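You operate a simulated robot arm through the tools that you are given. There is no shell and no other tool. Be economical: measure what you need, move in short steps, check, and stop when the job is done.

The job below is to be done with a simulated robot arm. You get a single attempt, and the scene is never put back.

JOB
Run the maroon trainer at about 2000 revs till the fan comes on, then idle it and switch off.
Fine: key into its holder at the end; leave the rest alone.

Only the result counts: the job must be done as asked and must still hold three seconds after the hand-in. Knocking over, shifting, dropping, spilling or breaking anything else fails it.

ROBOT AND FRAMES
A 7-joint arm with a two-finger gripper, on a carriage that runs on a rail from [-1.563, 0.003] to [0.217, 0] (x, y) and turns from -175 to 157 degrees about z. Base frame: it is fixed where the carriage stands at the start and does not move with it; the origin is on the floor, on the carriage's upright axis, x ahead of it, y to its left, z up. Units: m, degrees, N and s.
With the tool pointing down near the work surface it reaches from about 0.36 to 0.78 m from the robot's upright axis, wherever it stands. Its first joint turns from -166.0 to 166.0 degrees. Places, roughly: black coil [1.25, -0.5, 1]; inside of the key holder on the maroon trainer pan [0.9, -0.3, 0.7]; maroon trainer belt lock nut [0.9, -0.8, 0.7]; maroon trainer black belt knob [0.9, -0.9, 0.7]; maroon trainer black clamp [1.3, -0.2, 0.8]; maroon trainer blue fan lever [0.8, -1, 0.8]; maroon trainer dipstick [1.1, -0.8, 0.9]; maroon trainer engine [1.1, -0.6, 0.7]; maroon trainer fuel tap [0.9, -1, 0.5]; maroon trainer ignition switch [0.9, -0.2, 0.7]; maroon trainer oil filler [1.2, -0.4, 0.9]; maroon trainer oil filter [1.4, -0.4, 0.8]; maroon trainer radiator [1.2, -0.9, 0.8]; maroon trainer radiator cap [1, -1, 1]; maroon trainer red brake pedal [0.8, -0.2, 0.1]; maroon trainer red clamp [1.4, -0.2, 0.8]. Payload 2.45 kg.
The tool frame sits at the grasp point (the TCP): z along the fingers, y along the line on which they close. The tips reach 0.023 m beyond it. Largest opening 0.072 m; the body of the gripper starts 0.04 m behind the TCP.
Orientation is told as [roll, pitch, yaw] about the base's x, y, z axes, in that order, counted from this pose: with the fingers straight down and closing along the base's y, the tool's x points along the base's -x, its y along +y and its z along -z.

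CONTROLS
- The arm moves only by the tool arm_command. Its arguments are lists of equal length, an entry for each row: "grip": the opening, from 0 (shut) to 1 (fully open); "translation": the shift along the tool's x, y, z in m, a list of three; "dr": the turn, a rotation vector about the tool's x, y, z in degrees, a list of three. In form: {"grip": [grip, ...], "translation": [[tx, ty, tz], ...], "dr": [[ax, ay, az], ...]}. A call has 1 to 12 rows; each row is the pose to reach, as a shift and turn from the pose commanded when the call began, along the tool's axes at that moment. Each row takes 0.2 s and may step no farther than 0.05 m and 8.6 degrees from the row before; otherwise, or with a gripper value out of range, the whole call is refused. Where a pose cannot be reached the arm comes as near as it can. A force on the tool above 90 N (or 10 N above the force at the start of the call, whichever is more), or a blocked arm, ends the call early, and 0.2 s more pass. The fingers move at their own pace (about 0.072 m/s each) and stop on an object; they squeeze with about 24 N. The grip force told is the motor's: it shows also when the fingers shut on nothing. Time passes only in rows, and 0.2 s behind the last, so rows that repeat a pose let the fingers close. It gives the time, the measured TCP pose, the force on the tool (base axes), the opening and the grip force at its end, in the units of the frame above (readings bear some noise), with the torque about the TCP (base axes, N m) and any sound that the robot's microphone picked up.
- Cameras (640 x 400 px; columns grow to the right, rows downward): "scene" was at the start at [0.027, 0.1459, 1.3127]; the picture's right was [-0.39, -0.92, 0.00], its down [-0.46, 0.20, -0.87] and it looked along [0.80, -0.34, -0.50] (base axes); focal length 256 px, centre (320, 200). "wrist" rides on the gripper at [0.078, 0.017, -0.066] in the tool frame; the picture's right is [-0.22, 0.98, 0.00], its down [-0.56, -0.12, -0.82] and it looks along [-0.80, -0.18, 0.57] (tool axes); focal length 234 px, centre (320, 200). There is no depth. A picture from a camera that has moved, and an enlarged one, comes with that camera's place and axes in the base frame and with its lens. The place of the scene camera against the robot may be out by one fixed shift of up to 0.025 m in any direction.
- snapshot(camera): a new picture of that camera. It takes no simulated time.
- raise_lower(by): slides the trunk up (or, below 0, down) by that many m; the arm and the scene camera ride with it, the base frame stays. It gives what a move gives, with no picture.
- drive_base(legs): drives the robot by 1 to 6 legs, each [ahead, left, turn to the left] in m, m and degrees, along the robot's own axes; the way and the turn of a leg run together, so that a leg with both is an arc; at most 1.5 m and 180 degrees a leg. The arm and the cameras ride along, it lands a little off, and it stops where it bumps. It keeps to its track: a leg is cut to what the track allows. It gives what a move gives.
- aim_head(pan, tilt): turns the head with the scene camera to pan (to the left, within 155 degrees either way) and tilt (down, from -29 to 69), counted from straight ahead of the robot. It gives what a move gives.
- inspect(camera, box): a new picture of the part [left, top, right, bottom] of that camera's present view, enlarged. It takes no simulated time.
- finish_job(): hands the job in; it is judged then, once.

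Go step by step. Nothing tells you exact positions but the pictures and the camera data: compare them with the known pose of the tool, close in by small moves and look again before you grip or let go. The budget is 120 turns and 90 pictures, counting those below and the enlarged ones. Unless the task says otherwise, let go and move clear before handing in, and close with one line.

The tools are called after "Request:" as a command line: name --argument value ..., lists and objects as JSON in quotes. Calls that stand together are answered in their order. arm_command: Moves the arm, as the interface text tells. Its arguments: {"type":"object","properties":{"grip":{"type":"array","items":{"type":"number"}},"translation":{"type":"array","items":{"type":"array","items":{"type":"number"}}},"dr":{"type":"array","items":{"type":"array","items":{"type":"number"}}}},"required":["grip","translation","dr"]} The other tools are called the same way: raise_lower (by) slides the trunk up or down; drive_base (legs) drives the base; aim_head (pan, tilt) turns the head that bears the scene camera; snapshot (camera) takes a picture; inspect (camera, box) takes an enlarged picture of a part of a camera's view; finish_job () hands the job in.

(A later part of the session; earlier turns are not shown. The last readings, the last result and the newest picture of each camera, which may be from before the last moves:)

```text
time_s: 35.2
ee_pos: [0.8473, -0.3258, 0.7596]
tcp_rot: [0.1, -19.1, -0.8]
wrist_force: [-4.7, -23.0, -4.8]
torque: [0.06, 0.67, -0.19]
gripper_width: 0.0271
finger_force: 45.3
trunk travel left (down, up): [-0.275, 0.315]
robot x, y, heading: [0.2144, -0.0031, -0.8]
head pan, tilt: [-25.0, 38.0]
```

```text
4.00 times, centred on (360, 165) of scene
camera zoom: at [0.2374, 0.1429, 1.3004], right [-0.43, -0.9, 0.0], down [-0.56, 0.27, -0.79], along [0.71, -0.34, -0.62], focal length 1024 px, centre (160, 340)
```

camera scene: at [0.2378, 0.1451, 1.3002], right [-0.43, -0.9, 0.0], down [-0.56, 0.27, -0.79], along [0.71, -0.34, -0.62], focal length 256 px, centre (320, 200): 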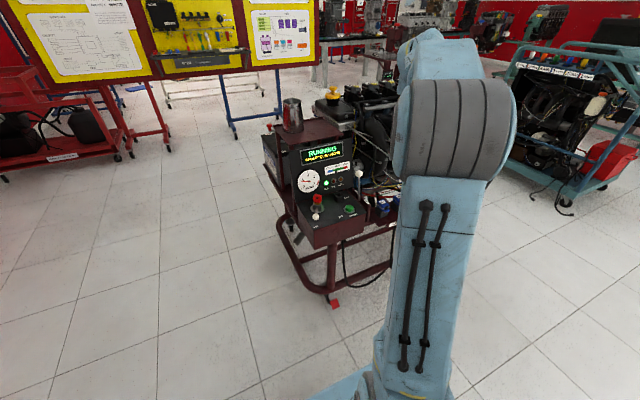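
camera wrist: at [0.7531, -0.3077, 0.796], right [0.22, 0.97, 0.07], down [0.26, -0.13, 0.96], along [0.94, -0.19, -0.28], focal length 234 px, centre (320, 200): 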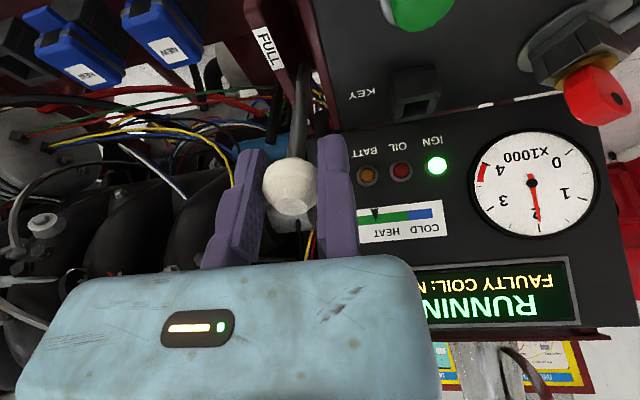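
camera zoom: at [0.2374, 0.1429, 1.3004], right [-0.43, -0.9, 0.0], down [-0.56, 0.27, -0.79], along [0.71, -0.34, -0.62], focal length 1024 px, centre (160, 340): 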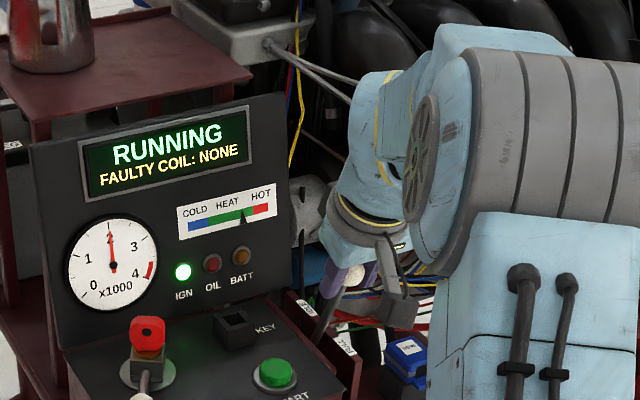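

Still no fan sound; the needle is near the end of the green. I'll hold a bit more.

Request:
arm_command --grip '[0.2, 0.2, 0.2, 0.2, 0.2, 0.2, 0.2, 0.2]' --translation '[[0, 0, 0], [0, 0, 0], [0, 0, 0], [0, 0, 0], [0, 0, 0], [0, 0, 0], [0, 0, 0], [0, 0, 0]]' --dr '[[0, 0, 0], [0, 0, 0], [0, 0, 0], [0, 0, 0], [0, 0, 0], [0, 0, 0], [0, 0, 0], [0, 0, 0]]'

Request:
inspect --camera "scene" --box '[280, 135, 380, 215]'

```text
time_s: 37.0
ee_pos: [0.8474, -0.3271, 0.7588]
tcp_rot: [0.1, -19.1, -0.7]
wrist_force: [-1.0, -24.3, -3.8]
torque: [0.04, 0.33, -0.17]
gripper_width: 0.0273
finger_force: 44.7
trunk travel left (down, up): [-0.275, 0.315]
robot x, y, heading: [0.215, 0.0036, -0.9]
head pan, tilt: [-25.0, 38.0]
```

```text
5.00 times, centred on (330, 175) of scene
camera zoom: at [0.2375, 0.1428, 1.3005], right [-0.43, -0.9, 0.0], down [-0.56, 0.27, -0.79], along [0.71, -0.34, -0.62], focal length 1280 px, centre (270, 325)
```

zoom: 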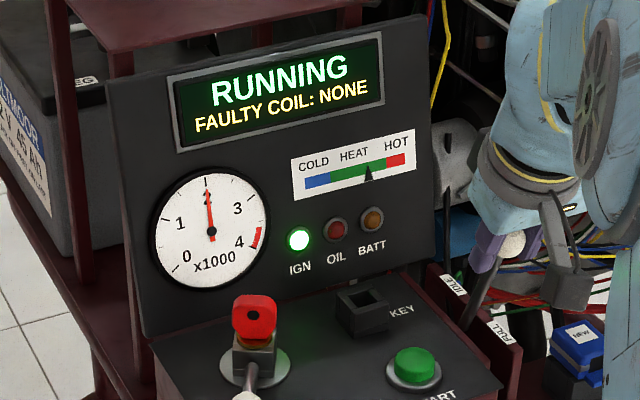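

The heat pointer has fallen back, so the fan has come on. I'll take one look at the fan to confirm.

Request:
inspect --camera "scene" --box '[380, 60, 540, 180]'

Request:
snapshot --camera "wrist"

```text
3.33 times, centred on (460, 120) of scene
camera zoom: at [0.2375, 0.1428, 1.3005], right [-0.43, -0.9, 0.0], down [-0.56, 0.27, -0.79], along [0.71, -0.34, -0.62], focal length 853 px, centre (-147, 467)
```

zoom: 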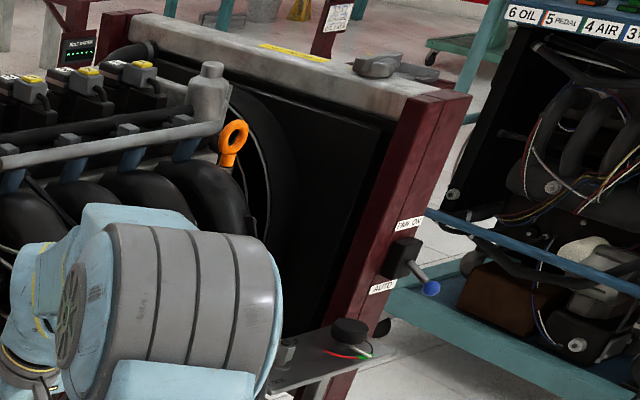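

```text
48 pictures are left
camera wrist: at [0.7537, -0.3082, 0.7963], right [0.22, 0.97, 0.07], down [0.26, -0.13, 0.96], along [0.94, -0.19, -0.28], focal length 234 px, centre (320, 200)
```

wrist: 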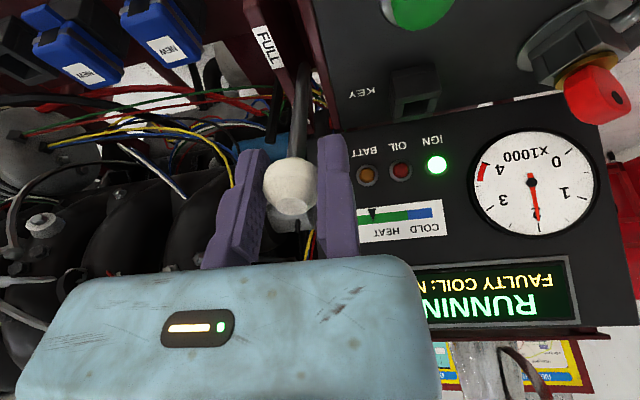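

The fan has cut in: the heat is falling at a steady 2000. Now I'll push the lever back along the same arc to IDLE.

Request:
arm_command --grip '[0.2, 0.2, 0.2, 0.2, 0.2, 0.2, 0.2, 0.2, 0.2, 0.2]' --translation '[[-0.0044, 0, 0], [-0.0088, 0, -0.0001], [-0.0174, 0, 0.0002], [-0.024, 0, 0.0011], [-0.0308, 0, 0.0027], [-0.0381, 0, 0.0045], [-0.0453, 0, 0.0067], [-0.0526, 0, 0.0087], [-0.0596, 0, 0.0111], [-0.0606, 0, 0.0115]]' --dr '[[0, 0, 0], [0, 0, 0], [0, 0, 0], [0, 0, 0], [0, 0, 0], [0, 0, 0], [0, 0, 0], [0, 0, 0], [0, 0, 0], [0, 0, 0]]'

Request:
snapshot --camera "wrist"

Request:
inspect --camera "scene" --box '[280, 135, 380, 215]'

```text
time_s: 39.2
ee_pos: [0.9098, -0.3231, 0.7682]
tcp_rot: [0.0, -19.2, -0.7]
wrist_force: [-2.2, -11.7, -0.7]
torque: [-0.11, 0.16, 0.02]
gripper_width: 0.0293
finger_force: 11.2
trunk travel left (down, up): [-0.275, 0.315]
robot x, y, heading: [0.214, -0.0009, -0.4]
head pan, tilt: [-25.0, 38.0]
```

```text
47 pictures are left
camera wrist: at [0.8156, -0.3067, 0.8051], right [0.22, 0.97, 0.07], down [0.26, -0.13, 0.96], along [0.94, -0.19, -0.28], focal length 234 px, centre (320, 200)
```

wrist: 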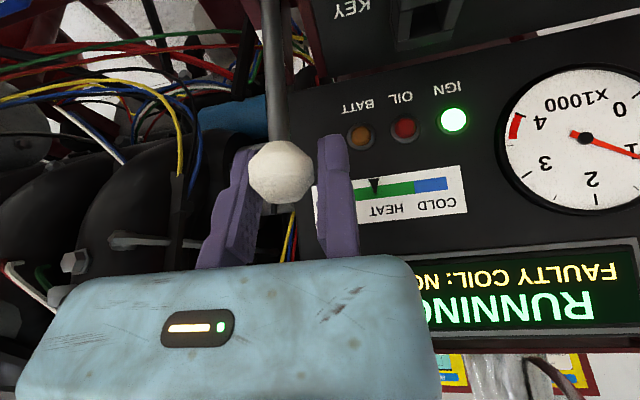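

```text
5.00 times, centred on (330, 175) of scene
camera zoom: at [0.2372, 0.1438, 1.3004], right [-0.43, -0.9, 0.0], down [-0.56, 0.27, -0.79], along [0.71, -0.34, -0.62], focal length 1280 px, centre (270, 325)
```

zoom: 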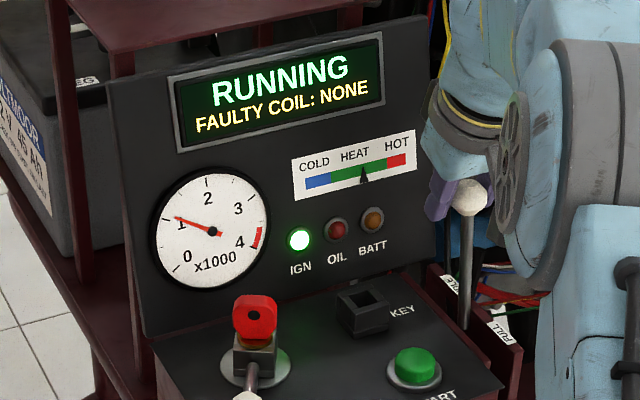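

The ball slipped a little at the end and the revs are about 1150, so the lever isn't quite home. I'll open, back off, shut the fingers, and push the ball home from the front.

Request:
arm_command --grip '[1, 1, 1, 1, 1, 1, 1]' --translation '[[0, 0, 0], [0, 0.003, 0], [0, 0.003, 0], [0.015, 0.003, -0.005], [0.03, 0.003, -0.01], [0.045, 0.003, -0.0155], [0.0567, 0.003, -0.0196]]' --dr '[[0, 0, 0], [0, 0, 0], [0, 0, 0], [0, 0, 0], [0, 0, 0], [0, 0, 0], [0, 0, 0]]'

Request:
arm_command --grip '[0, 0, 0, 0, 0, 0]' --translation '[[0, 0, 0], [0, 0, 0], [0, -0.005, 0], [0, -0.01, 0], [0, -0.015, 0], [0, -0.016, 0]]' --dr '[[0, 0, 0], [0, 0, 0], [0, 0, 0], [0, 0, 0], [0, 0, 0], [0, 0, 0]]'

Request:
snapshot --camera "wrist"

```text
time_s: 40.9
ee_pos: [0.8514, -0.3207, 0.77]
tcp_rot: [0.0, -19.1, -0.8]
wrist_force: [-0.1, -0.5, -0.2]
torque: [0.0, -0.01, -0.01]
gripper_width: 0.0719
finger_force: 0.1
trunk travel left (down, up): [-0.275, 0.315]
robot x, y, heading: [0.216, 0.002, -0.6]
head pan, tilt: [-25.0, 38.0]
```

```text
time_s: 42.2
ee_pos: [0.8493, -0.3375, 0.7686]
tcp_rot: [0.1, -19.1, -0.7]
wrist_force: [0.3, -1.0, 0.4]
torque: [-0.05, 0.0, -0.01]
gripper_width: 0.0
finger_force: 24.0
trunk travel left (down, up): [-0.275, 0.315]
robot x, y, heading: [0.2153, -0.0014, -0.7]
head pan, tilt: [-25.0, 38.0]
```

```text
45 pictures are left
camera wrist: at [0.7556, -0.3194, 0.8054], right [0.22, 0.97, 0.07], down [0.26, -0.13, 0.96], along [0.94, -0.19, -0.28], focal length 234 px, centre (320, 200)
```

wrist: 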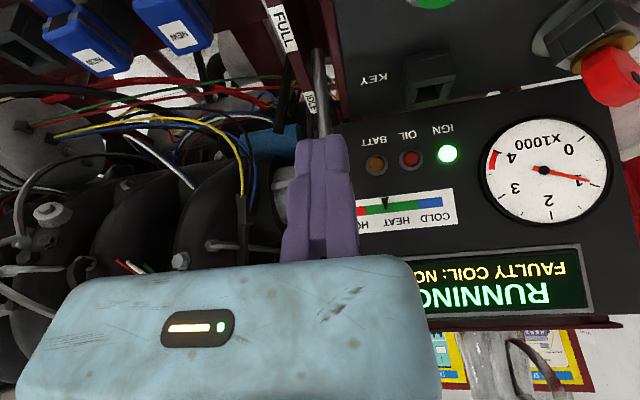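

The shut fingers are in front of the ball. I'll push forward in small steps.

Request:
arm_command --grip '[0, 0, 0, 0, 0, 0]' --translation '[[-0.0095, 0, 0.0033], [-0.019, 0, 0.0065], [-0.0255, 0, 0.0088], [-0.03, 0, 0.0105], [-0.033, 0, 0.0114], [-0.036, 0, 0.0125]]' --dr '[[0, 0, 0], [0, 0, 0], [0, 0, 0], [0, 0, 0], [0, 0, 0], [0, 0, 0]]'

Request:
snapshot --camera "wrist"

```text
time_s: 43.6
ee_pos: [0.8872, -0.3378, 0.7675]
tcp_rot: [0.0, -19.1, -0.8]
wrist_force: [-1.5, -0.2, 0.0]
torque: [0.0, 0.02, -0.01]
gripper_width: 0.0002
finger_force: 23.8
trunk travel left (down, up): [-0.275, 0.315]
robot x, y, heading: [0.2179, -0.0, -0.7]
head pan, tilt: [-25.0, 38.0]
```

```text
44 pictures are left
camera wrist: at [0.7931, -0.3199, 0.8053], right [0.22, 0.97, 0.07], down [0.26, -0.13, 0.96], along [0.94, -0.19, -0.28], focal length 234 px, centre (320, 200)
```

wrist: 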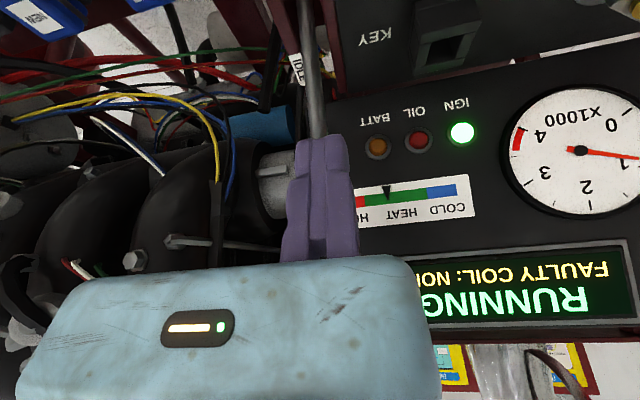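

Nearly at idle. I'll push a few millimetres more to the stop.

Request:
arm_command --grip '[0, 0, 0, 0]' --translation '[[-0.003, 0, 0.001], [-0.0055, 0, 0.0019], [-0.008, 0, 0.0027], [-0.008, 0, 0.0027]]' --dr '[[0, 0, 0], [0, 0, 0], [0, 0, 0], [0, 0, 0]]'

Request:
inspect --camera "scene" --box '[280, 135, 380, 215]'

```text
time_s: 44.6
ee_pos: [0.8895, -0.3367, 0.7671]
tcp_rot: [0.3, -18.7, -1.0]
wrist_force: [-68.7, 11.3, -9.8]
torque: [-0.66, 0.49, -0.2]
gripper_width: 0.0058
finger_force: 28.5
trunk travel left (down, up): [-0.275, 0.315]
robot x, y, heading: [0.2119, 0.0021, -0.8]
head pan, tilt: [-25.0, 38.0]
```

```text
5.00 times, centred on (330, 175) of scene
camera zoom: at [0.2332, 0.1449, 1.3001], right [-0.43, -0.9, 0.0], down [-0.55, 0.27, -0.79], along [0.71, -0.34, -0.61], focal length 1280 px, centre (270, 325)
```

zoom: 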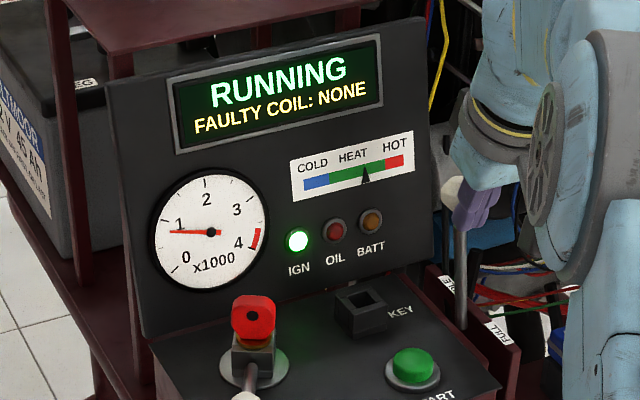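

The lever is on its stop and the engine idles at 900. I'll back off, go over to the ignition switch and look at it closely.

Request:
arm_command --grip '[0, 0, 0, 0.5, 1, 1, 1, 1]' --translation '[[0.0378, 0, -0.0131], [0.0564, 0, -0.0513], [0.0622, 0, -0.0956], [0.0622, 0.047, -0.0956], [0.0622, 0.094, -0.0956], [0.0622, 0.141, -0.0956], [0.0622, 0.188, -0.0956], [0.0622, 0.235, -0.0956]]' --dr '[[0, 0, 0], [0, 0, 0], [0, 0, 0], [0, 0, 0], [0, 0, 0], [0, 0, 0], [0, 0, 0], [0, 0, 0]]'

Request:
snapshot --camera "wrist"

Request:
snapshot --camera "scene"

```text
time_s: 46.5
ee_pos: [0.8089, -0.1009, 0.8392]
tcp_rot: [0.1, -19.2, -0.7]
wrist_force: [-0.3, -0.8, -0.3]
torque: [0.03, 0.04, 0.01]
gripper_width: 0.0722
finger_force: 0.0
trunk travel left (down, up): [-0.275, 0.315]
robot x, y, heading: [0.2132, -0.0022, -0.6]
head pan, tilt: [-25.0, 38.0]
```

```text
42 pictures are left
camera wrist: at [0.7148, -0.0832, 0.8744], right [0.22, 0.97, 0.07], down [0.26, -0.13, 0.96], along [0.94, -0.19, -0.28], focal length 234 px, centre (320, 200)
```

wrist: 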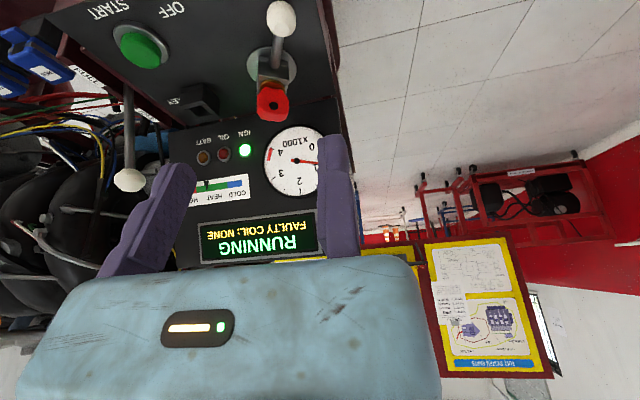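

```text
41 pictures are left
camera scene: at [0.2372, 0.1439, 1.3003], right [-0.43, -0.9, 0.0], down [-0.56, 0.27, -0.79], along [0.71, -0.34, -0.62], focal length 256 px, centre (320, 200)
```

scene: 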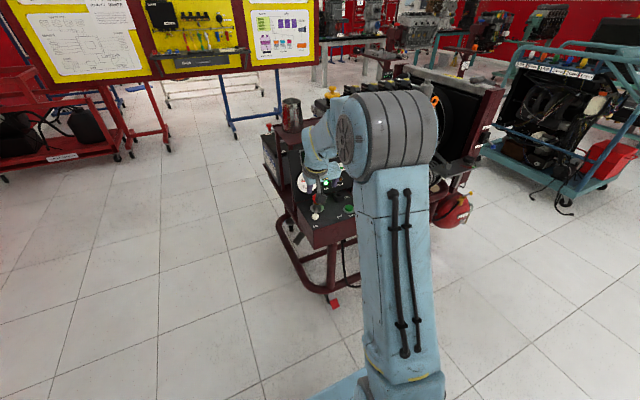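

The lever ball is near [0.835, -0.127, 0.695]. I'll take a second view from lower and further back to pin down heights.

Request:
arm_command --grip '[1, 1]' --translation '[[0.04, 0, 0.0232], [0.0797, 0, 0.0464]]' --dr '[[0, 0, 0], [0, 0, 0]]'

Request:
inspect --camera "wrist" --box '[120, 0, 360, 200]'

```text
time_s: 47.0
ee_pos: [0.7502, -0.1013, 0.767]
tcp_rot: [0.0, -19.2, -0.7]
wrist_force: [-0.6, 0.7, -0.5]
torque: [0.01, 0.02, -0.05]
gripper_width: 0.0719
finger_force: 0.1
trunk travel left (down, up): [-0.275, 0.315]
robot x, y, heading: [0.2133, -0.0016, -0.7]
head pan, tilt: [-25.0, 38.0]
```

```text
2.00 times, centred on (240, 100) of wrist
camera zoom: at [0.6564, -0.0836, 0.8038], right [0.22, 0.97, 0.07], down [0.26, -0.13, 0.96], along [0.94, -0.19, -0.28], focal length 468 px, centre (480, 400)
```

zoom: 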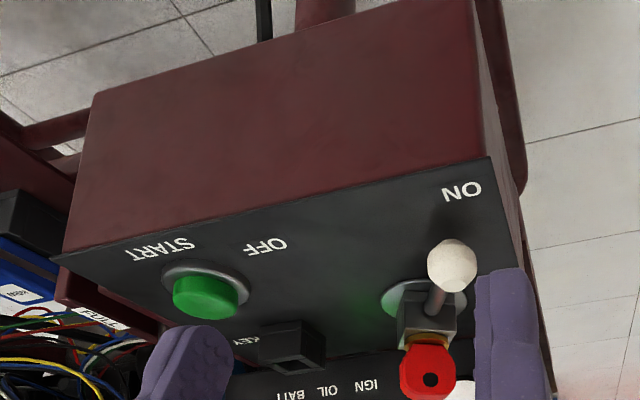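

Triangulated: lever ball [0.848, -0.132, 0.679], key head and hub axis [0.898, -0.163], panel surface z about 0.659, OFF about 70° round toward -y. I'll move above the ball with the fixed finger on its +y side.

Request:
arm_command --grip '[1, 1, 1, 1]' --translation '[[-0.03, -0.008, 0.015], [-0.0631, -0.016, 0.0387], [-0.0631, -0.016, 0.0537], [-0.0631, -0.016, 0.0697]]' --dr '[[0, 0, 0], [0, 0, 0], [0, 0, 0], [0, 0, 0]]'

Request:
snapshot --camera "wrist"

```text
time_s: 48.0
ee_pos: [0.8318, -0.1181, 0.7221]
tcp_rot: [0.0, -19.2, -0.7]
wrist_force: [-0.1, 0.6, 0.5]
torque: [0.0, 0.02, -0.01]
gripper_width: 0.0718
finger_force: 0.0
trunk travel left (down, up): [-0.275, 0.315]
robot x, y, heading: [0.2098, 0.004, -0.7]
head pan, tilt: [-25.0, 38.0]
```

```text
39 pictures are left
camera wrist: at [0.7379, -0.1006, 0.7596], right [0.22, 0.97, 0.07], down [0.26, -0.13, 0.96], along [0.94, -0.19, -0.28], focal length 234 px, centre (320, 200)
```

wrist: 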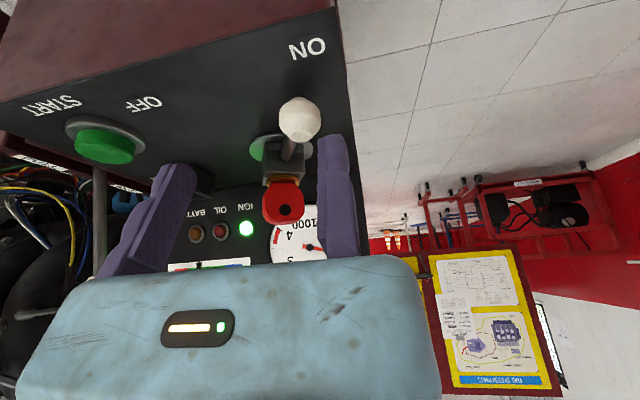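

The ball is where computed. I'll shift 3 mm to +y for clearance, go down onto it, then close.

Request:
arm_command --grip '[1, 1, 1, 1]' --translation '[[0, 0.003, 0.008], [0, 0.003, 0.016], [0, 0.003, 0.024], [0, 0.003, 0.032]]' --dr '[[0, 0, 0], [0, 0, 0], [0, 0, 0], [0, 0, 0]]'

Request:
snapshot --camera "wrist"

```text
time_s: 49.0
ee_pos: [0.8421, -0.1139, 0.6911]
tcp_rot: [0.0, -19.1, -0.6]
wrist_force: [0.4, -0.5, -0.1]
torque: [0.02, 0.02, -0.02]
gripper_width: 0.072
finger_force: 0.0
trunk travel left (down, up): [-0.275, 0.315]
robot x, y, heading: [0.2125, -0.0013, -0.7]
head pan, tilt: [-25.0, 38.0]
```

```text
38 pictures are left
camera wrist: at [0.7479, -0.0966, 0.7291], right [0.22, 0.97, 0.07], down [0.26, -0.13, 0.96], along [0.94, -0.19, -0.28], focal length 234 px, centre (320, 200)
```

wrist: 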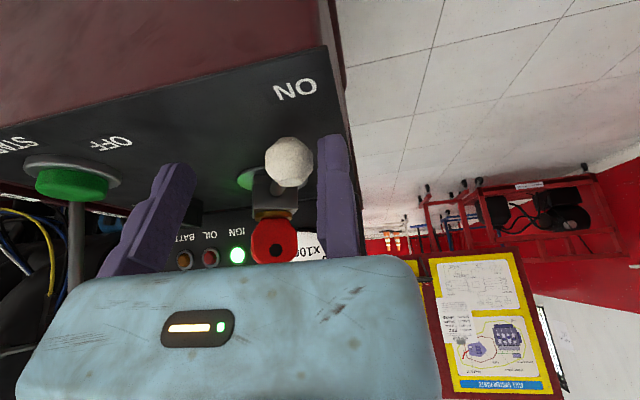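

The ball is between the pads and the key is clear of the palm. I'll close on the ball.

Request:
arm_command --grip '[0.2, 0.15, 0.15, 0.15, 0.15]' --translation '[[0, 0, 0], [0, -0.003, 0], [0, -0.004, 0], [0, -0.004, 0], [0, -0.004, 0]]' --dr '[[0, 0, 0], [0, 0, 0], [0, 0, 0], [0, 0, 0], [0, 0, 0]]'

Request:
snapshot --camera "wrist"

```text
time_s: 50.2
ee_pos: [0.8422, -0.1177, 0.692]
tcp_rot: [0.1, -19.1, -0.6]
wrist_force: [1.4, -3.8, -5.5]
torque: [0.04, -0.59, 0.0]
gripper_width: 0.0235
finger_force: 45.4
trunk travel left (down, up): [-0.275, 0.315]
robot x, y, heading: [0.2132, -0.0033, -0.7]
head pan, tilt: [-25.0, 38.0]
```

```text
37 pictures are left
camera wrist: at [0.7474, -0.1011, 0.7292], right [0.22, 0.97, 0.07], down [0.26, -0.13, 0.96], along [0.94, -0.19, -0.28], focal length 234 px, centre (320, 200)
```

wrist: 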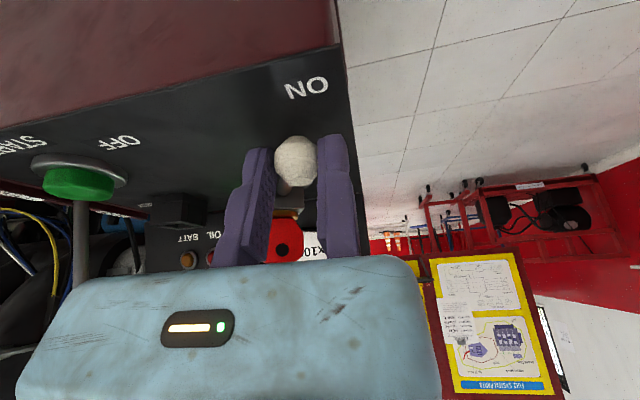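

The ball is gripped at 23.5 mm. I'll swing the lever along its arc from ON toward OFF, turning the tool partly with it.

Request:
arm_command --grip '[0.15, 0.15, 0.15, 0.15, 0.15, 0.15, 0.15, 0.15, 0.15]' --translation '[[0.0046, -0.0078, -0.0016], [0.0083, -0.0161, -0.0029], [0.0108, -0.0248, -0.0037], [0.0122, -0.0339, -0.0042], [0.0125, -0.043, -0.0043], [0.0115, -0.0519, -0.004], [0.0095, -0.0606, -0.0033], [0.0063, -0.0689, -0.0022], [0.0023, -0.0766, -0.0008]]' --dr '[[-1.31, 0, -3.78], [-2.62, 0, -7.56], [-3.92, 0, -11.34], [-5.23, 0, -15.12], [-6.54, 0, -18.9], [-7.85, 0, -22.7], [-9.16, 0, -26.5], [-10.46, 0, -30.2], [-11.77, 0, -34.0]]'

Request:
snapshot --camera "wrist"

Request:
inspect --camera "scene" --box '[260, 135, 400, 235]'

```text
time_s: 52.2
ee_pos: [0.8364, -0.1932, 0.6928]
tcp_rot: [0.3, -19.1, 35.3]
wrist_force: [-21.3, 13.6, -6.1]
torque: [0.91, -0.1, -0.11]
gripper_width: 0.0233
finger_force: 45.2
trunk travel left (down, up): [-0.275, 0.315]
robot x, y, heading: [0.2109, -0.0003, -0.5]
head pan, tilt: [-25.0, 38.0]
```

```text
36 pictures are left
camera wrist: at [0.7499, -0.2345, 0.7301], right [-0.4, 0.91, 0.08], down [0.29, 0.04, 0.96], along [0.87, 0.4, -0.28], focal length 234 px, centre (320, 200)
```

wrist: 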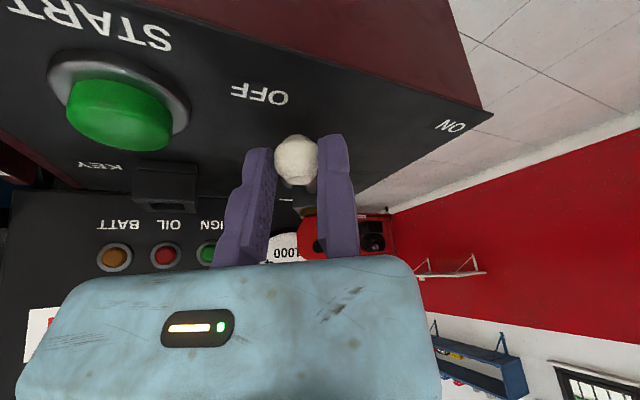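

```text
4.00 times, centred on (330, 185) of scene
camera zoom: at [0.236, 0.1451, 1.3002], right [-0.43, -0.9, 0.0], down [-0.55, 0.27, -0.79], along [0.71, -0.34, -0.61], focal length 1024 px, centre (280, 260)
```

zoom: 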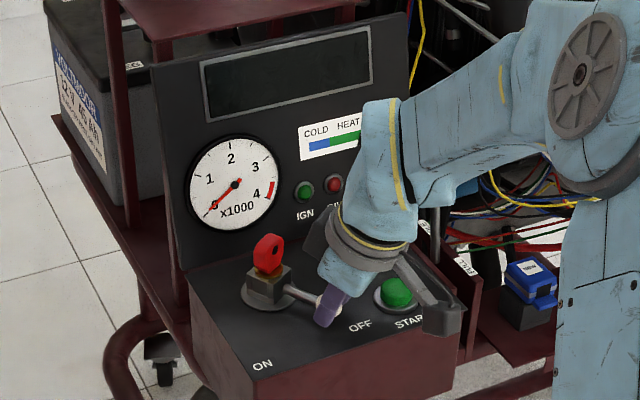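

The engine has stopped, and the lever points at OFF. I'll open only slightly, to stay off the key holder, and withdraw upward.

Request:
arm_command --grip '[0.45, 0.45, 0.45, 0.45, 0.45, 0.45]' --translation '[[0, 0, 0], [0, 0.002, 0], [0, 0.003, -0.02], [0, 0.003, -0.05], [0, 0.003, -0.09], [0, 0.003, -0.13]]' --dr '[[0, 0, 0], [0, 0, 0], [0, 0, 0], [0, 0, 0], [0, 0, 0], [0, 0, 0]]'

Request:
snapshot --camera "wrist"

Request:
inspect --camera "scene" --box '[270, 150, 390, 240]'

```text
time_s: 53.6
ee_pos: [0.8014, -0.2201, 0.8166]
tcp_rot: [-0.1, -19.1, 35.3]
wrist_force: [0.9, 0.0, -0.3]
torque: [0.01, -0.01, 0.03]
gripper_width: 0.0325
finger_force: 0.2
trunk travel left (down, up): [-0.275, 0.315]
robot x, y, heading: [0.2149, -0.0025, -0.6]
head pan, tilt: [-25.0, 38.0]
```

```text
34 pictures are left
camera wrist: at [0.7134, -0.2609, 0.853], right [-0.4, 0.92, 0.07], down [0.28, 0.05, 0.96], along [0.87, 0.4, -0.28], focal length 234 px, centre (320, 200)
```

wrist: 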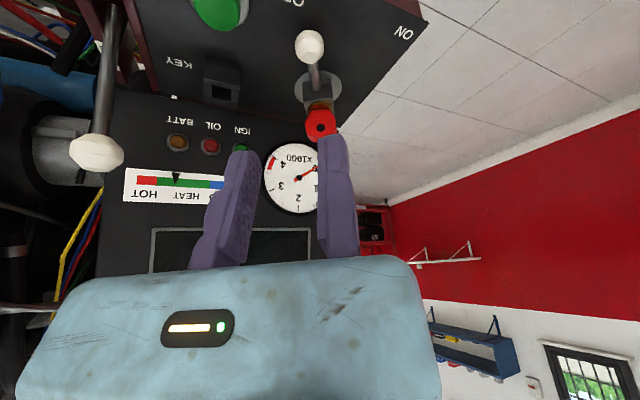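

```text
4.44 times, centred on (330, 195) of scene
camera zoom: at [0.2375, 0.1444, 1.3002], right [-0.43, -0.9, 0.0], down [-0.56, 0.27, -0.79], along [0.71, -0.34, -0.62], focal length 1138 px, centre (276, 222)
```

zoom: 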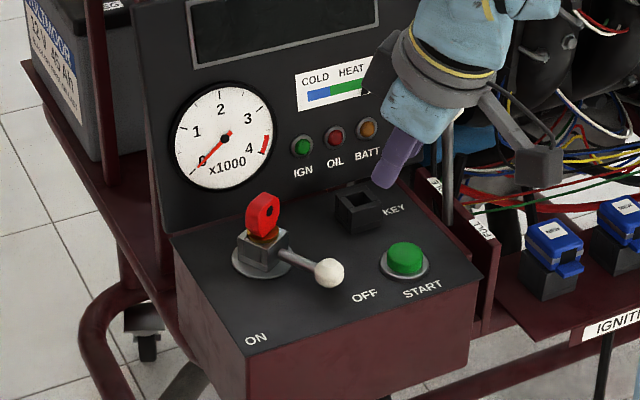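

It is switched off and the key turned with the lever. Its flat face is now along the lever's line, so I'll untilt the tool and yaw it to about -50° above the key.

Request:
arm_command --grip '[0.45, 0.45, 0.45]' --translation '[[-0.0033, 0, -0.0095], [-0.0066, 0, -0.019], [-0.0098, 0, -0.0284]]' --dr '[[0, 6.4, 0], [0, 12.8, 0], [0, 19.1, 0]]'

Request:
arm_command --grip '[0.6, 0.7, 0.8, 0.9, 1, 1, 1, 1, 1, 1]' --translation '[[-0.011, 0, 0], [-0.021, 0.001, 0.002], [-0.032, 0.001, 0.004], [-0.042, 0.002, 0.007], [-0.053, 0.002, 0.01], [-0.063, 0.003, 0.013], [-0.074, 0.003, 0.016], [-0.085, 0.004, 0.019], [-0.095, 0.004, 0.022], [-0.1058, 0.0048, 0.025]]' --dr '[[0, 0, 8.5], [0, 0, 17], [0, 0, 25.5], [0, 0, 34], [0, 0, 42.5], [0, 0, 51], [0, 0, 59.5], [0, 0, 68], [0, 0, 76.5], [0, 0, 85]]'

Request:
snapshot --camera "wrist"

Request:
inspect --camera "scene" --box '[270, 150, 390, 240]'

```text
time_s: 54.5
ee_pos: [0.8003, -0.2195, 0.8464]
tcp_rot: [0.0, 0.1, 35.3]
wrist_force: [-0.6, -0.6, -0.3]
torque: [0.01, 0.0, -0.03]
gripper_width: 0.0323
finger_force: 0.1
trunk travel left (down, up): [-0.275, 0.315]
robot x, y, heading: [0.2086, -0.0007, -0.9]
head pan, tilt: [-25.0, 38.0]
```

```text
time_s: 56.6
ee_pos: [0.8849, -0.1519, 0.8202]
tcp_rot: [0.1, 0.0, -50.0]
wrist_force: [0.0, -0.5, 0.2]
torque: [0.0, 0.03, 0.0]
gripper_width: 0.072
finger_force: 0.1
trunk travel left (down, up): [-0.275, 0.315]
robot x, y, heading: [0.2155, -0.0035, -0.9]
head pan, tilt: [-25.0, 38.0]
```

```text
32 pictures are left
camera wrist: at [0.8481, -0.0828, 0.8862], right [0.89, 0.46, 0.0], down [0.26, -0.51, 0.82], along [0.38, -0.73, -0.57], focal length 234 px, centre (320, 200)
```

wrist: 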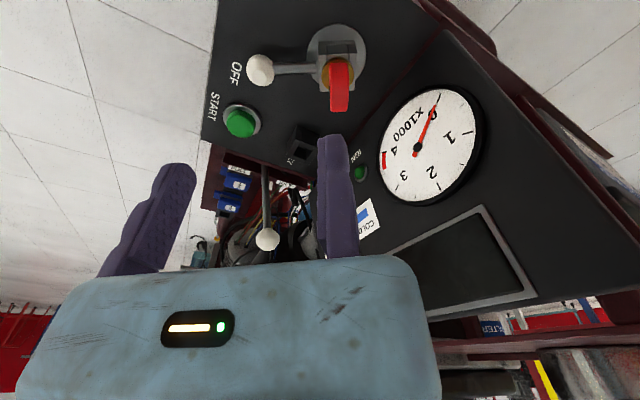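

```text
4.44 times, centred on (330, 195) of scene
camera zoom: at [0.2372, 0.1443, 1.3003], right [-0.43, -0.9, 0.0], down [-0.56, 0.27, -0.79], along [0.71, -0.34, -0.62], focal length 1138 px, centre (276, 222)
```

zoom: 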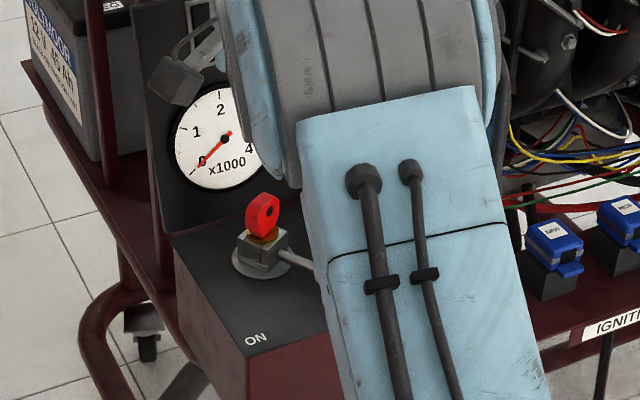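

The key's head is nearly edge-on to this view, so the yaw is close to right. I'll enlarge it to measure.

Request:
inspect --camera "wrist" --box '[230, 10, 390, 170]'

```text
2.50 times, centred on (310, 90) of wrist
camera zoom: at [0.8481, -0.0828, 0.8862], right [0.89, 0.46, 0.0], down [0.26, -0.51, 0.82], along [0.38, -0.73, -0.57], focal length 585 px, centre (345, 475)
```

zoom: 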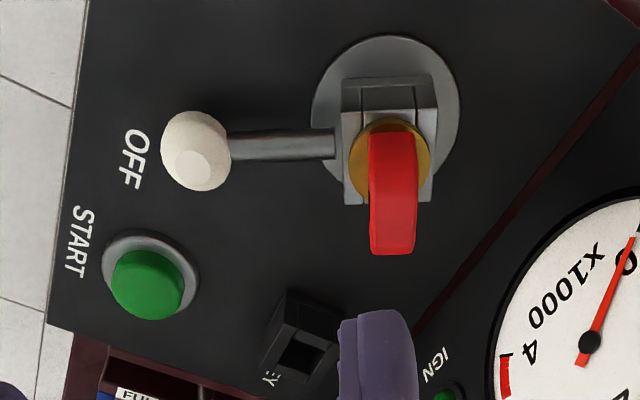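

The key's head is about 12 mm thick, near [0.906, -0.165, 0.706]. I'll move over it with the fixed pad on its far side, stopping just above.

Request:
arm_command --grip '[1, 1, 1, 1]' --translation '[[-0.012, 0.009, 0], [-0.0236, 0.018, 0], [-0.0236, 0.018, 0.025], [-0.0236, 0.018, 0.055]]' --dr '[[0, 0, 0], [0, 0, 0], [0, 0, 0], [0, 0, 0]]'

Request:
snapshot --camera "wrist"

```text
time_s: 57.6
ee_pos: [0.9138, -0.1584, 0.7656]
tcp_rot: [0.0, 0.0, -49.7]
wrist_force: [0.1, 0.5, 0.9]
torque: [-0.01, 0.0, -0.03]
gripper_width: 0.0719
finger_force: 0.1
trunk travel left (down, up): [-0.275, 0.315]
robot x, y, heading: [0.2105, -0.0003, -1.0]
head pan, tilt: [-25.0, 38.0]
```

```text
29 pictures are left
camera wrist: at [0.8771, -0.0888, 0.8314], right [0.88, 0.47, 0.0], down [0.27, -0.51, 0.82], along [0.38, -0.72, -0.57], focal length 234 px, centre (320, 200)
```

wrist: 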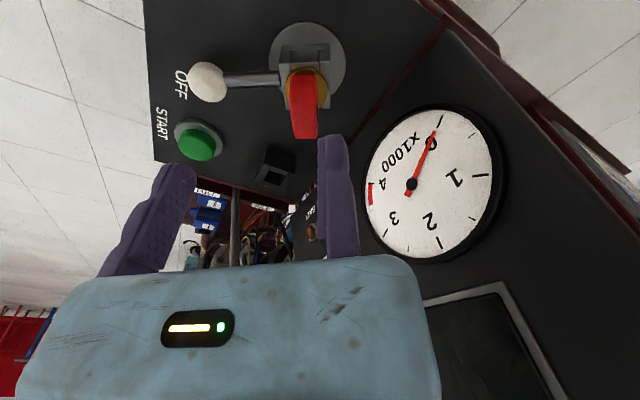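

The key head is at [0.906, -0.1645, 0.7085], just inside the fixed pad. I'll half close so the moving finger stays off the lever ball, then go down.

Request:
arm_command --grip '[0.5, 0.5, 0.5, 0.5, 0.5, 0.5]' --translation '[[0, 0, 0], [0, 0, 0.01], [0, 0, 0.02], [0, 0, 0.03], [0, 0, 0.038], [0, 0, 0.044]]' --dr '[[0, 0, 0], [0, 0, 0], [0, 0, 0], [0, 0, 0], [0, 0, 0], [0, 0, 0]]'

Request:
snapshot --camera "wrist"

```text
time_s: 59.0
ee_pos: [0.9138, -0.1586, 0.721]
tcp_rot: [0.1, -0.1, -49.7]
wrist_force: [-0.1, 0.3, -0.5]
torque: [0.01, 0.03, 0.0]
gripper_width: 0.036
finger_force: 0.1
trunk travel left (down, up): [-0.275, 0.315]
robot x, y, heading: [0.214, 0.0014, -0.7]
head pan, tilt: [-25.0, 38.0]
```

```text
28 pictures are left
camera wrist: at [0.8774, -0.089, 0.7866], right [0.88, 0.47, 0.0], down [0.27, -0.51, 0.82], along [0.38, -0.72, -0.57], focal length 234 px, centre (320, 200)
```

wrist: 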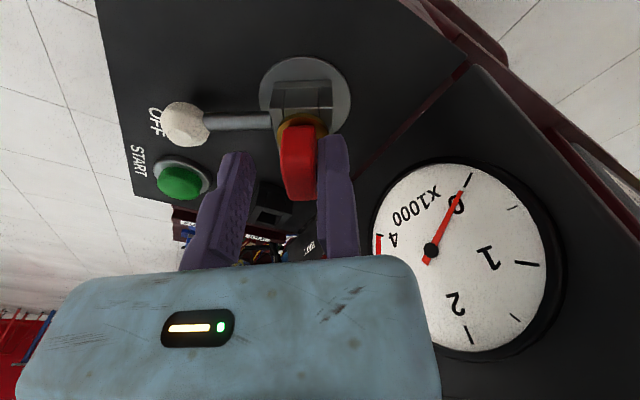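

The key's head is between the pads. I'll close on it.

Request:
arm_command --grip '[0.3, 0.1, 0, 0, 0]' --translation '[[0, -0.001, 0], [0, -0.002, 0], [0, -0.002, 0], [0, -0.002, 0], [0, -0.002, 0]]' --dr '[[0, 0, 0], [0, 0, 0], [0, 0, 0], [0, 0, 0], [0, 0, 0]]'

Request:
snapshot --camera "wrist"

```text
time_s: 60.2
ee_pos: [0.912, -0.1604, 0.7229]
tcp_rot: [0.0, 0.1, -49.7]
wrist_force: [0.4, 0.6, -0.5]
torque: [0.0, 0.0, 0.04]
gripper_width: 0.0131
finger_force: 24.3
trunk travel left (down, up): [-0.275, 0.315]
robot x, y, heading: [0.2109, -0.0015, -0.7]
head pan, tilt: [-25.0, 38.0]
```

```text
27 pictures are left
camera wrist: at [0.8759, -0.0906, 0.7875], right [0.89, 0.47, 0.0], down [0.27, -0.51, 0.82], along [0.38, -0.72, -0.57], focal length 234 px, centre (320, 200)
```

wrist: 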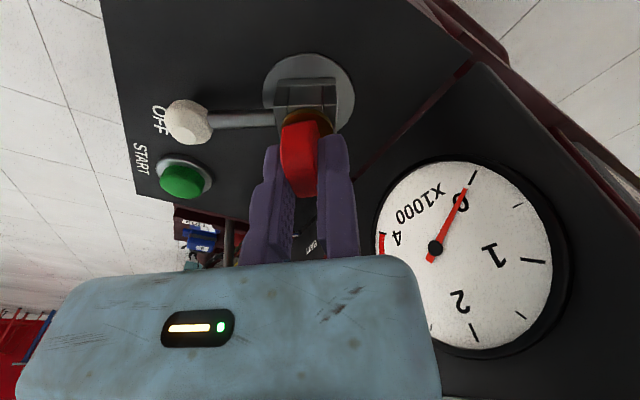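

Gripped at 13 mm. I'll pull it straight up slowly.

Request:
arm_command --grip '[0, 0, 0, 0, 0, 0, 0, 0]' --translation '[[0, 0, -0.005], [0, 0, -0.01], [0, 0, -0.018], [0, 0, -0.026], [0, 0, -0.036], [0, 0, -0.048], [0, 0, -0.06], [0, 0, -0.075]]' --dr '[[0, 0, 0], [0, 0, 0], [0, 0, 0], [0, 0, 0], [0, 0, 0], [0, 0, 0], [0, 0, 0], [0, 0, 0]]'

Request:
snapshot --camera "wrist"

Request:
inspect --camera "scene" --box '[270, 140, 390, 230]'

```text
time_s: 62.0
ee_pos: [0.9135, -0.1601, 0.7976]
tcp_rot: [0.2, 0.0, -49.8]
wrist_force: [-0.9, -0.1, -0.3]
torque: [0.01, 0.02, -0.02]
gripper_width: 0.0129
finger_force: 24.3
trunk travel left (down, up): [-0.275, 0.315]
robot x, y, heading: [0.214, 0.0048, -0.6]
head pan, tilt: [-25.0, 38.0]
```

```text
26 pictures are left
camera wrist: at [0.8763, -0.0912, 0.8633], right [0.89, 0.47, 0.0], down [0.27, -0.51, 0.82], along [0.38, -0.72, -0.57], focal length 234 px, centre (320, 200)
```

wrist: 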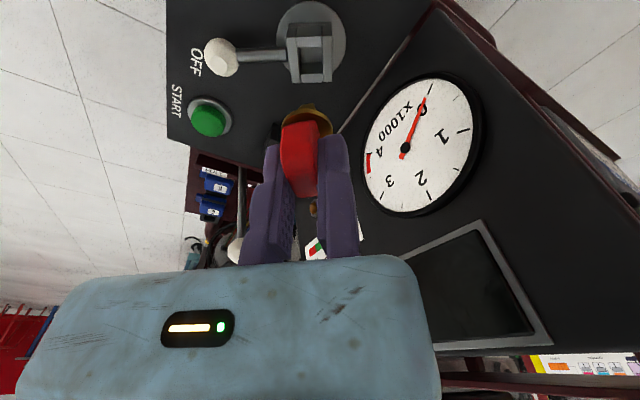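

```text
4.44 times, centred on (330, 185) of scene
camera zoom: at [0.2373, 0.1445, 1.3002], right [-0.43, -0.9, 0.0], down [-0.56, 0.27, -0.79], along [0.71, -0.34, -0.62], focal length 1138 px, centre (276, 267)
```

zoom: 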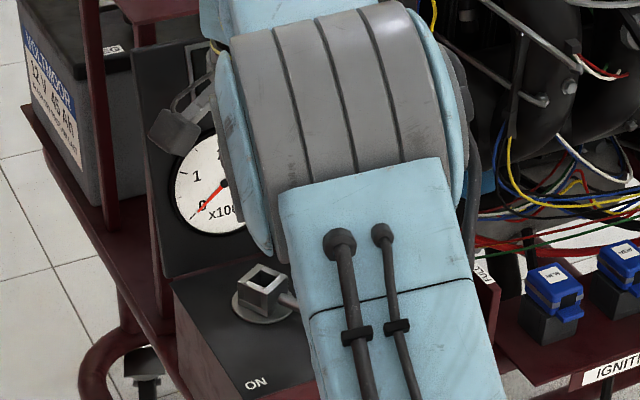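

The key is out, and the switch shows a square socket. I'll lift, turn to yaw 0 and move toward the holder, where the head camera can see both the key stem and the holder.

Request:
arm_command --grip '[0, 0, 0, 0, 0, 0, 0]' --translation '[[0, 0, -0.03], [-0.0023, -0.0128, -0.05], [-0.0045, -0.0256, -0.05], [-0.0068, -0.0385, -0.05], [-0.009, -0.0513, -0.05], [-0.0113, -0.0641, -0.05], [-0.0136, -0.0769, -0.05]]' --dr '[[0, 0, 0], [0, 0, -8.3], [0, 0, -16.6], [0, 0, -25], [0, 0, -33.3], [0, 0, -41.6], [0, 0, -49.8]]'

Request:
snapshot --camera "wrist"

Request:
inspect --camera "scene" --box '[270, 130, 390, 220]'

```text
time_s: 63.6
ee_pos: [0.8625, -0.2196, 0.8468]
tcp_rot: [0.0, 0.0, 0.2]
wrist_force: [0.0, 0.3, -0.3]
torque: [0.01, 0.01, 0.0]
gripper_width: 0.0125
finger_force: 24.1
trunk travel left (down, up): [-0.275, 0.315]
robot x, y, heading: [0.2146, 0.0039, -0.6]
head pan, tilt: [-25.0, 38.0]
```

```text
24 pictures are left
camera wrist: at [0.7851, -0.2042, 0.9127], right [0.21, 0.98, 0.0], down [0.56, -0.12, 0.82], along [0.8, -0.17, -0.57], focal length 234 px, centre (320, 200)
```

wrist: 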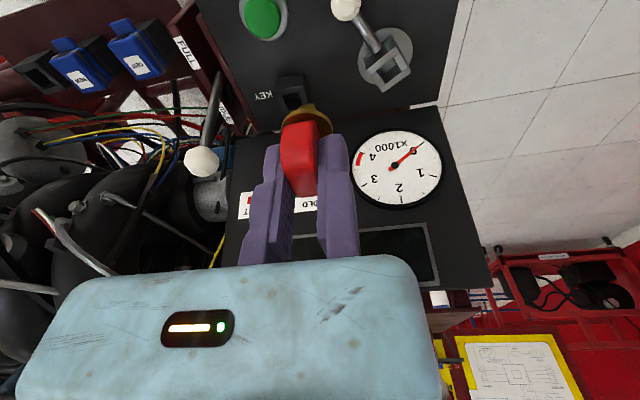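

```text
4.44 times, centred on (330, 175) of scene
camera zoom: at [0.2373, 0.1447, 1.3002], right [-0.43, -0.9, 0.0], down [-0.56, 0.27, -0.79], along [0.71, -0.34, -0.62], focal length 1138 px, centre (276, 311)
```

zoom: 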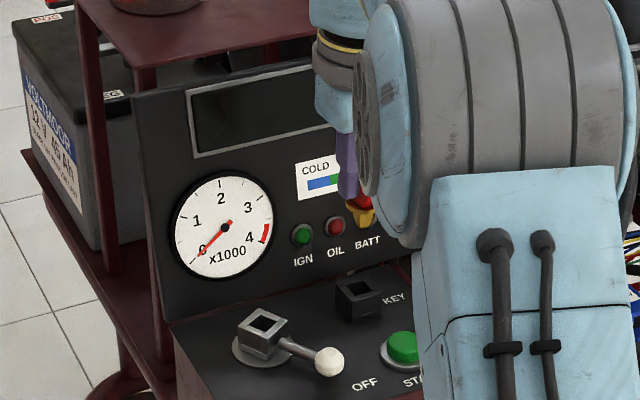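

I'll enlarge the key stem and the holder.

Request:
inspect --camera "scene" --box '[330, 165, 378, 210]'

Request:
inspect --camera "wrist" --box '[220, 0, 420, 130]'

```text
8.89 times, centred on (354, 188) of scene
camera zoom: at [0.2373, 0.1447, 1.3002], right [-0.43, -0.9, 0.0], down [-0.56, 0.27, -0.79], along [0.71, -0.34, -0.62], focal length 2276 px, centre (18, 311)
```

zoom: 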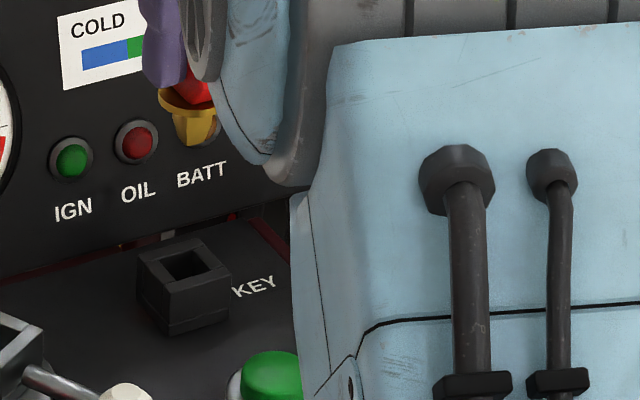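

```text
3.08 times, centred on (320, 65) of wrist
camera zoom: at [0.7851, -0.2042, 0.9127], right [0.21, 0.98, 0.0], down [0.56, -0.12, 0.82], along [0.8, -0.17, -0.57], focal length 720 px, centre (320, 615)
```

zoom: 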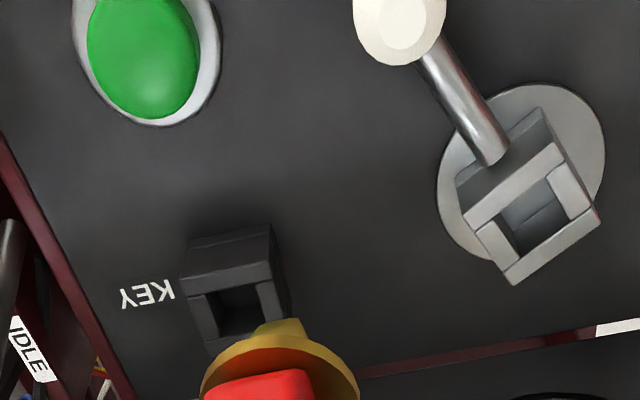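

The holder is a square tube aligned with the base axes, near [0.914, -0.257], top z about 0.692. I'll back off a little for an unobstructed second view of it.

Request:
arm_command --grip '[0, 0, 0]' --translation '[[0.02, -0.01, 0.015], [0.04, -0.02, 0.03], [0.055, -0.03, 0.045]]' --dr '[[0, 0, 0], [0, 0, 0], [0, 0, 0]]'

Request:
inspect --camera "wrist" --box '[220, 20, 380, 190]'

```text
time_s: 64.5
ee_pos: [0.807, -0.2499, 0.8008]
tcp_rot: [0.0, 0.1, 0.2]
wrist_force: [0.2, 1.5, -0.3]
torque: [-0.03, 0.06, -0.01]
gripper_width: 0.0131
finger_force: 24.2
trunk travel left (down, up): [-0.275, 0.315]
robot x, y, heading: [0.2162, 0.0008, -0.6]
head pan, tilt: [-25.0, 38.0]
```

```text
2.35 times, centred on (300, 105) of wrist
camera zoom: at [0.7304, -0.233, 0.8673], right [0.21, 0.98, 0.0], down [0.56, -0.12, 0.82], along [0.8, -0.18, -0.57], focal length 551 px, centre (367, 424)
```

zoom: 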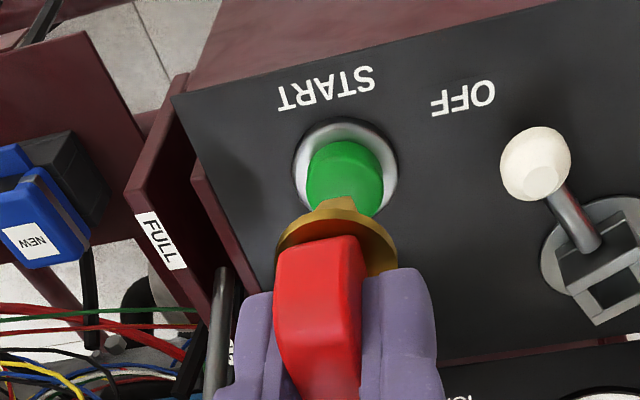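

The key itself hides the holder from here, but this shows the stem reaching about 0.05 m below the TCP. I'll move to just above the holder and align the stem by eye.

Request:
arm_command --grip '[0, 0, 0, 0]' --translation '[[-0.04, 0, 0], [-0.08, 0, 0.01], [-0.1, 0, 0.02], [-0.106, 0, 0.031]]' --dr '[[0, 0, 0], [0, 0, 0], [0, 0, 0], [0, 0, 0]]'

Request:
inspect --camera "wrist" --box '[220, 40, 380, 210]'

Request:
inspect --camera "scene" --box '[320, 155, 380, 215]'

```text
time_s: 65.5
ee_pos: [0.9148, -0.2497, 0.7712]
tcp_rot: [0.1, 0.1, 0.1]
wrist_force: [0.5, 0.5, 0.1]
torque: [-0.01, 0.02, -0.02]
gripper_width: 0.013
finger_force: 23.7
trunk travel left (down, up): [-0.275, 0.315]
robot x, y, heading: [0.2151, 0.0006, -0.5]
head pan, tilt: [-25.0, 38.0]
```

```text
2.35 times, centred on (300, 125) of wrist
camera zoom: at [0.8373, -0.2335, 0.8368], right [0.22, 0.98, 0.0], down [0.56, -0.12, 0.82], along [0.8, -0.18, -0.57], focal length 551 px, centre (367, 376)
```

zoom: 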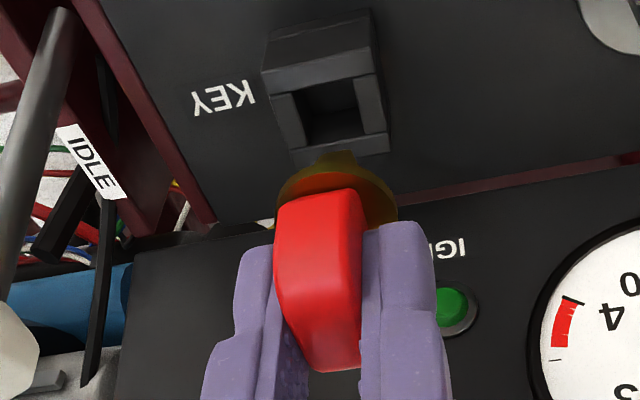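

```text
6.67 times, centred on (350, 185) of scene
camera zoom: at [0.2372, 0.1445, 1.3003], right [-0.43, -0.9, 0.0], down [-0.56, 0.27, -0.79], along [0.71, -0.34, -0.62], focal length 1707 px, centre (120, 300)
```

zoom: 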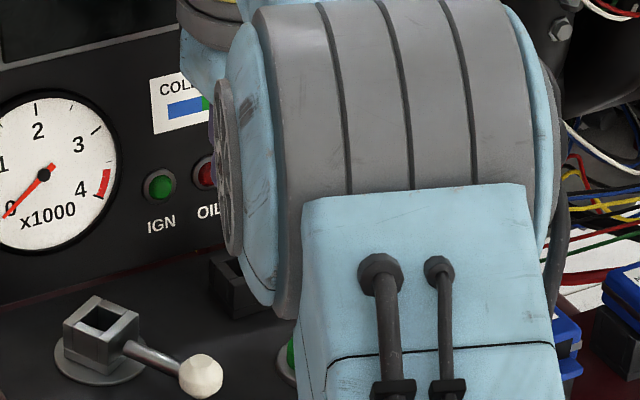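

The holder's centre is about [0.9165, -0.2615], top z about 0.689; the stem is about 4 mm off in y and 2–4 mm in x. I'll correct that, lower 20 mm, and look again.

Request:
arm_command --grip '[0, 0, 0]' --translation '[[-0.003, -0.0045, 0], [-0.003, -0.0045, 0.01], [-0.003, -0.0045, 0.02]]' --dr '[[0, 0, 0], [0, 0, 0], [0, 0, 0]]'

Request:
inspect --camera "wrist" --box '[240, 60, 360, 180]'

```text
time_s: 66.2
ee_pos: [0.9171, -0.254, 0.7509]
tcp_rot: [0.0, 0.0, 0.0]
wrist_force: [-0.6, -0.1, -0.7]
torque: [0.0, 0.02, 0.0]
gripper_width: 0.013
finger_force: 24.0
trunk travel left (down, up): [-0.275, 0.315]
robot x, y, heading: [0.2149, -0.0028, -0.9]
head pan, tilt: [-25.0, 38.0]
```

```text
3.33 times, centred on (300, 120) of wrist
camera zoom: at [0.8392, -0.2379, 0.8164], right [0.22, 0.98, 0.0], down [0.56, -0.12, 0.82], along [0.8, -0.18, -0.57], focal length 781 px, centre (387, 467)
```

zoom: 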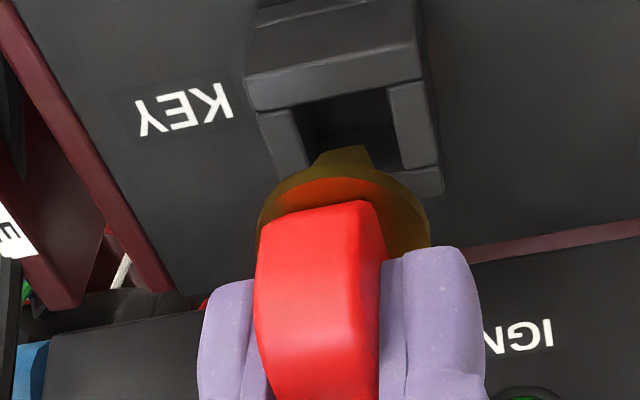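

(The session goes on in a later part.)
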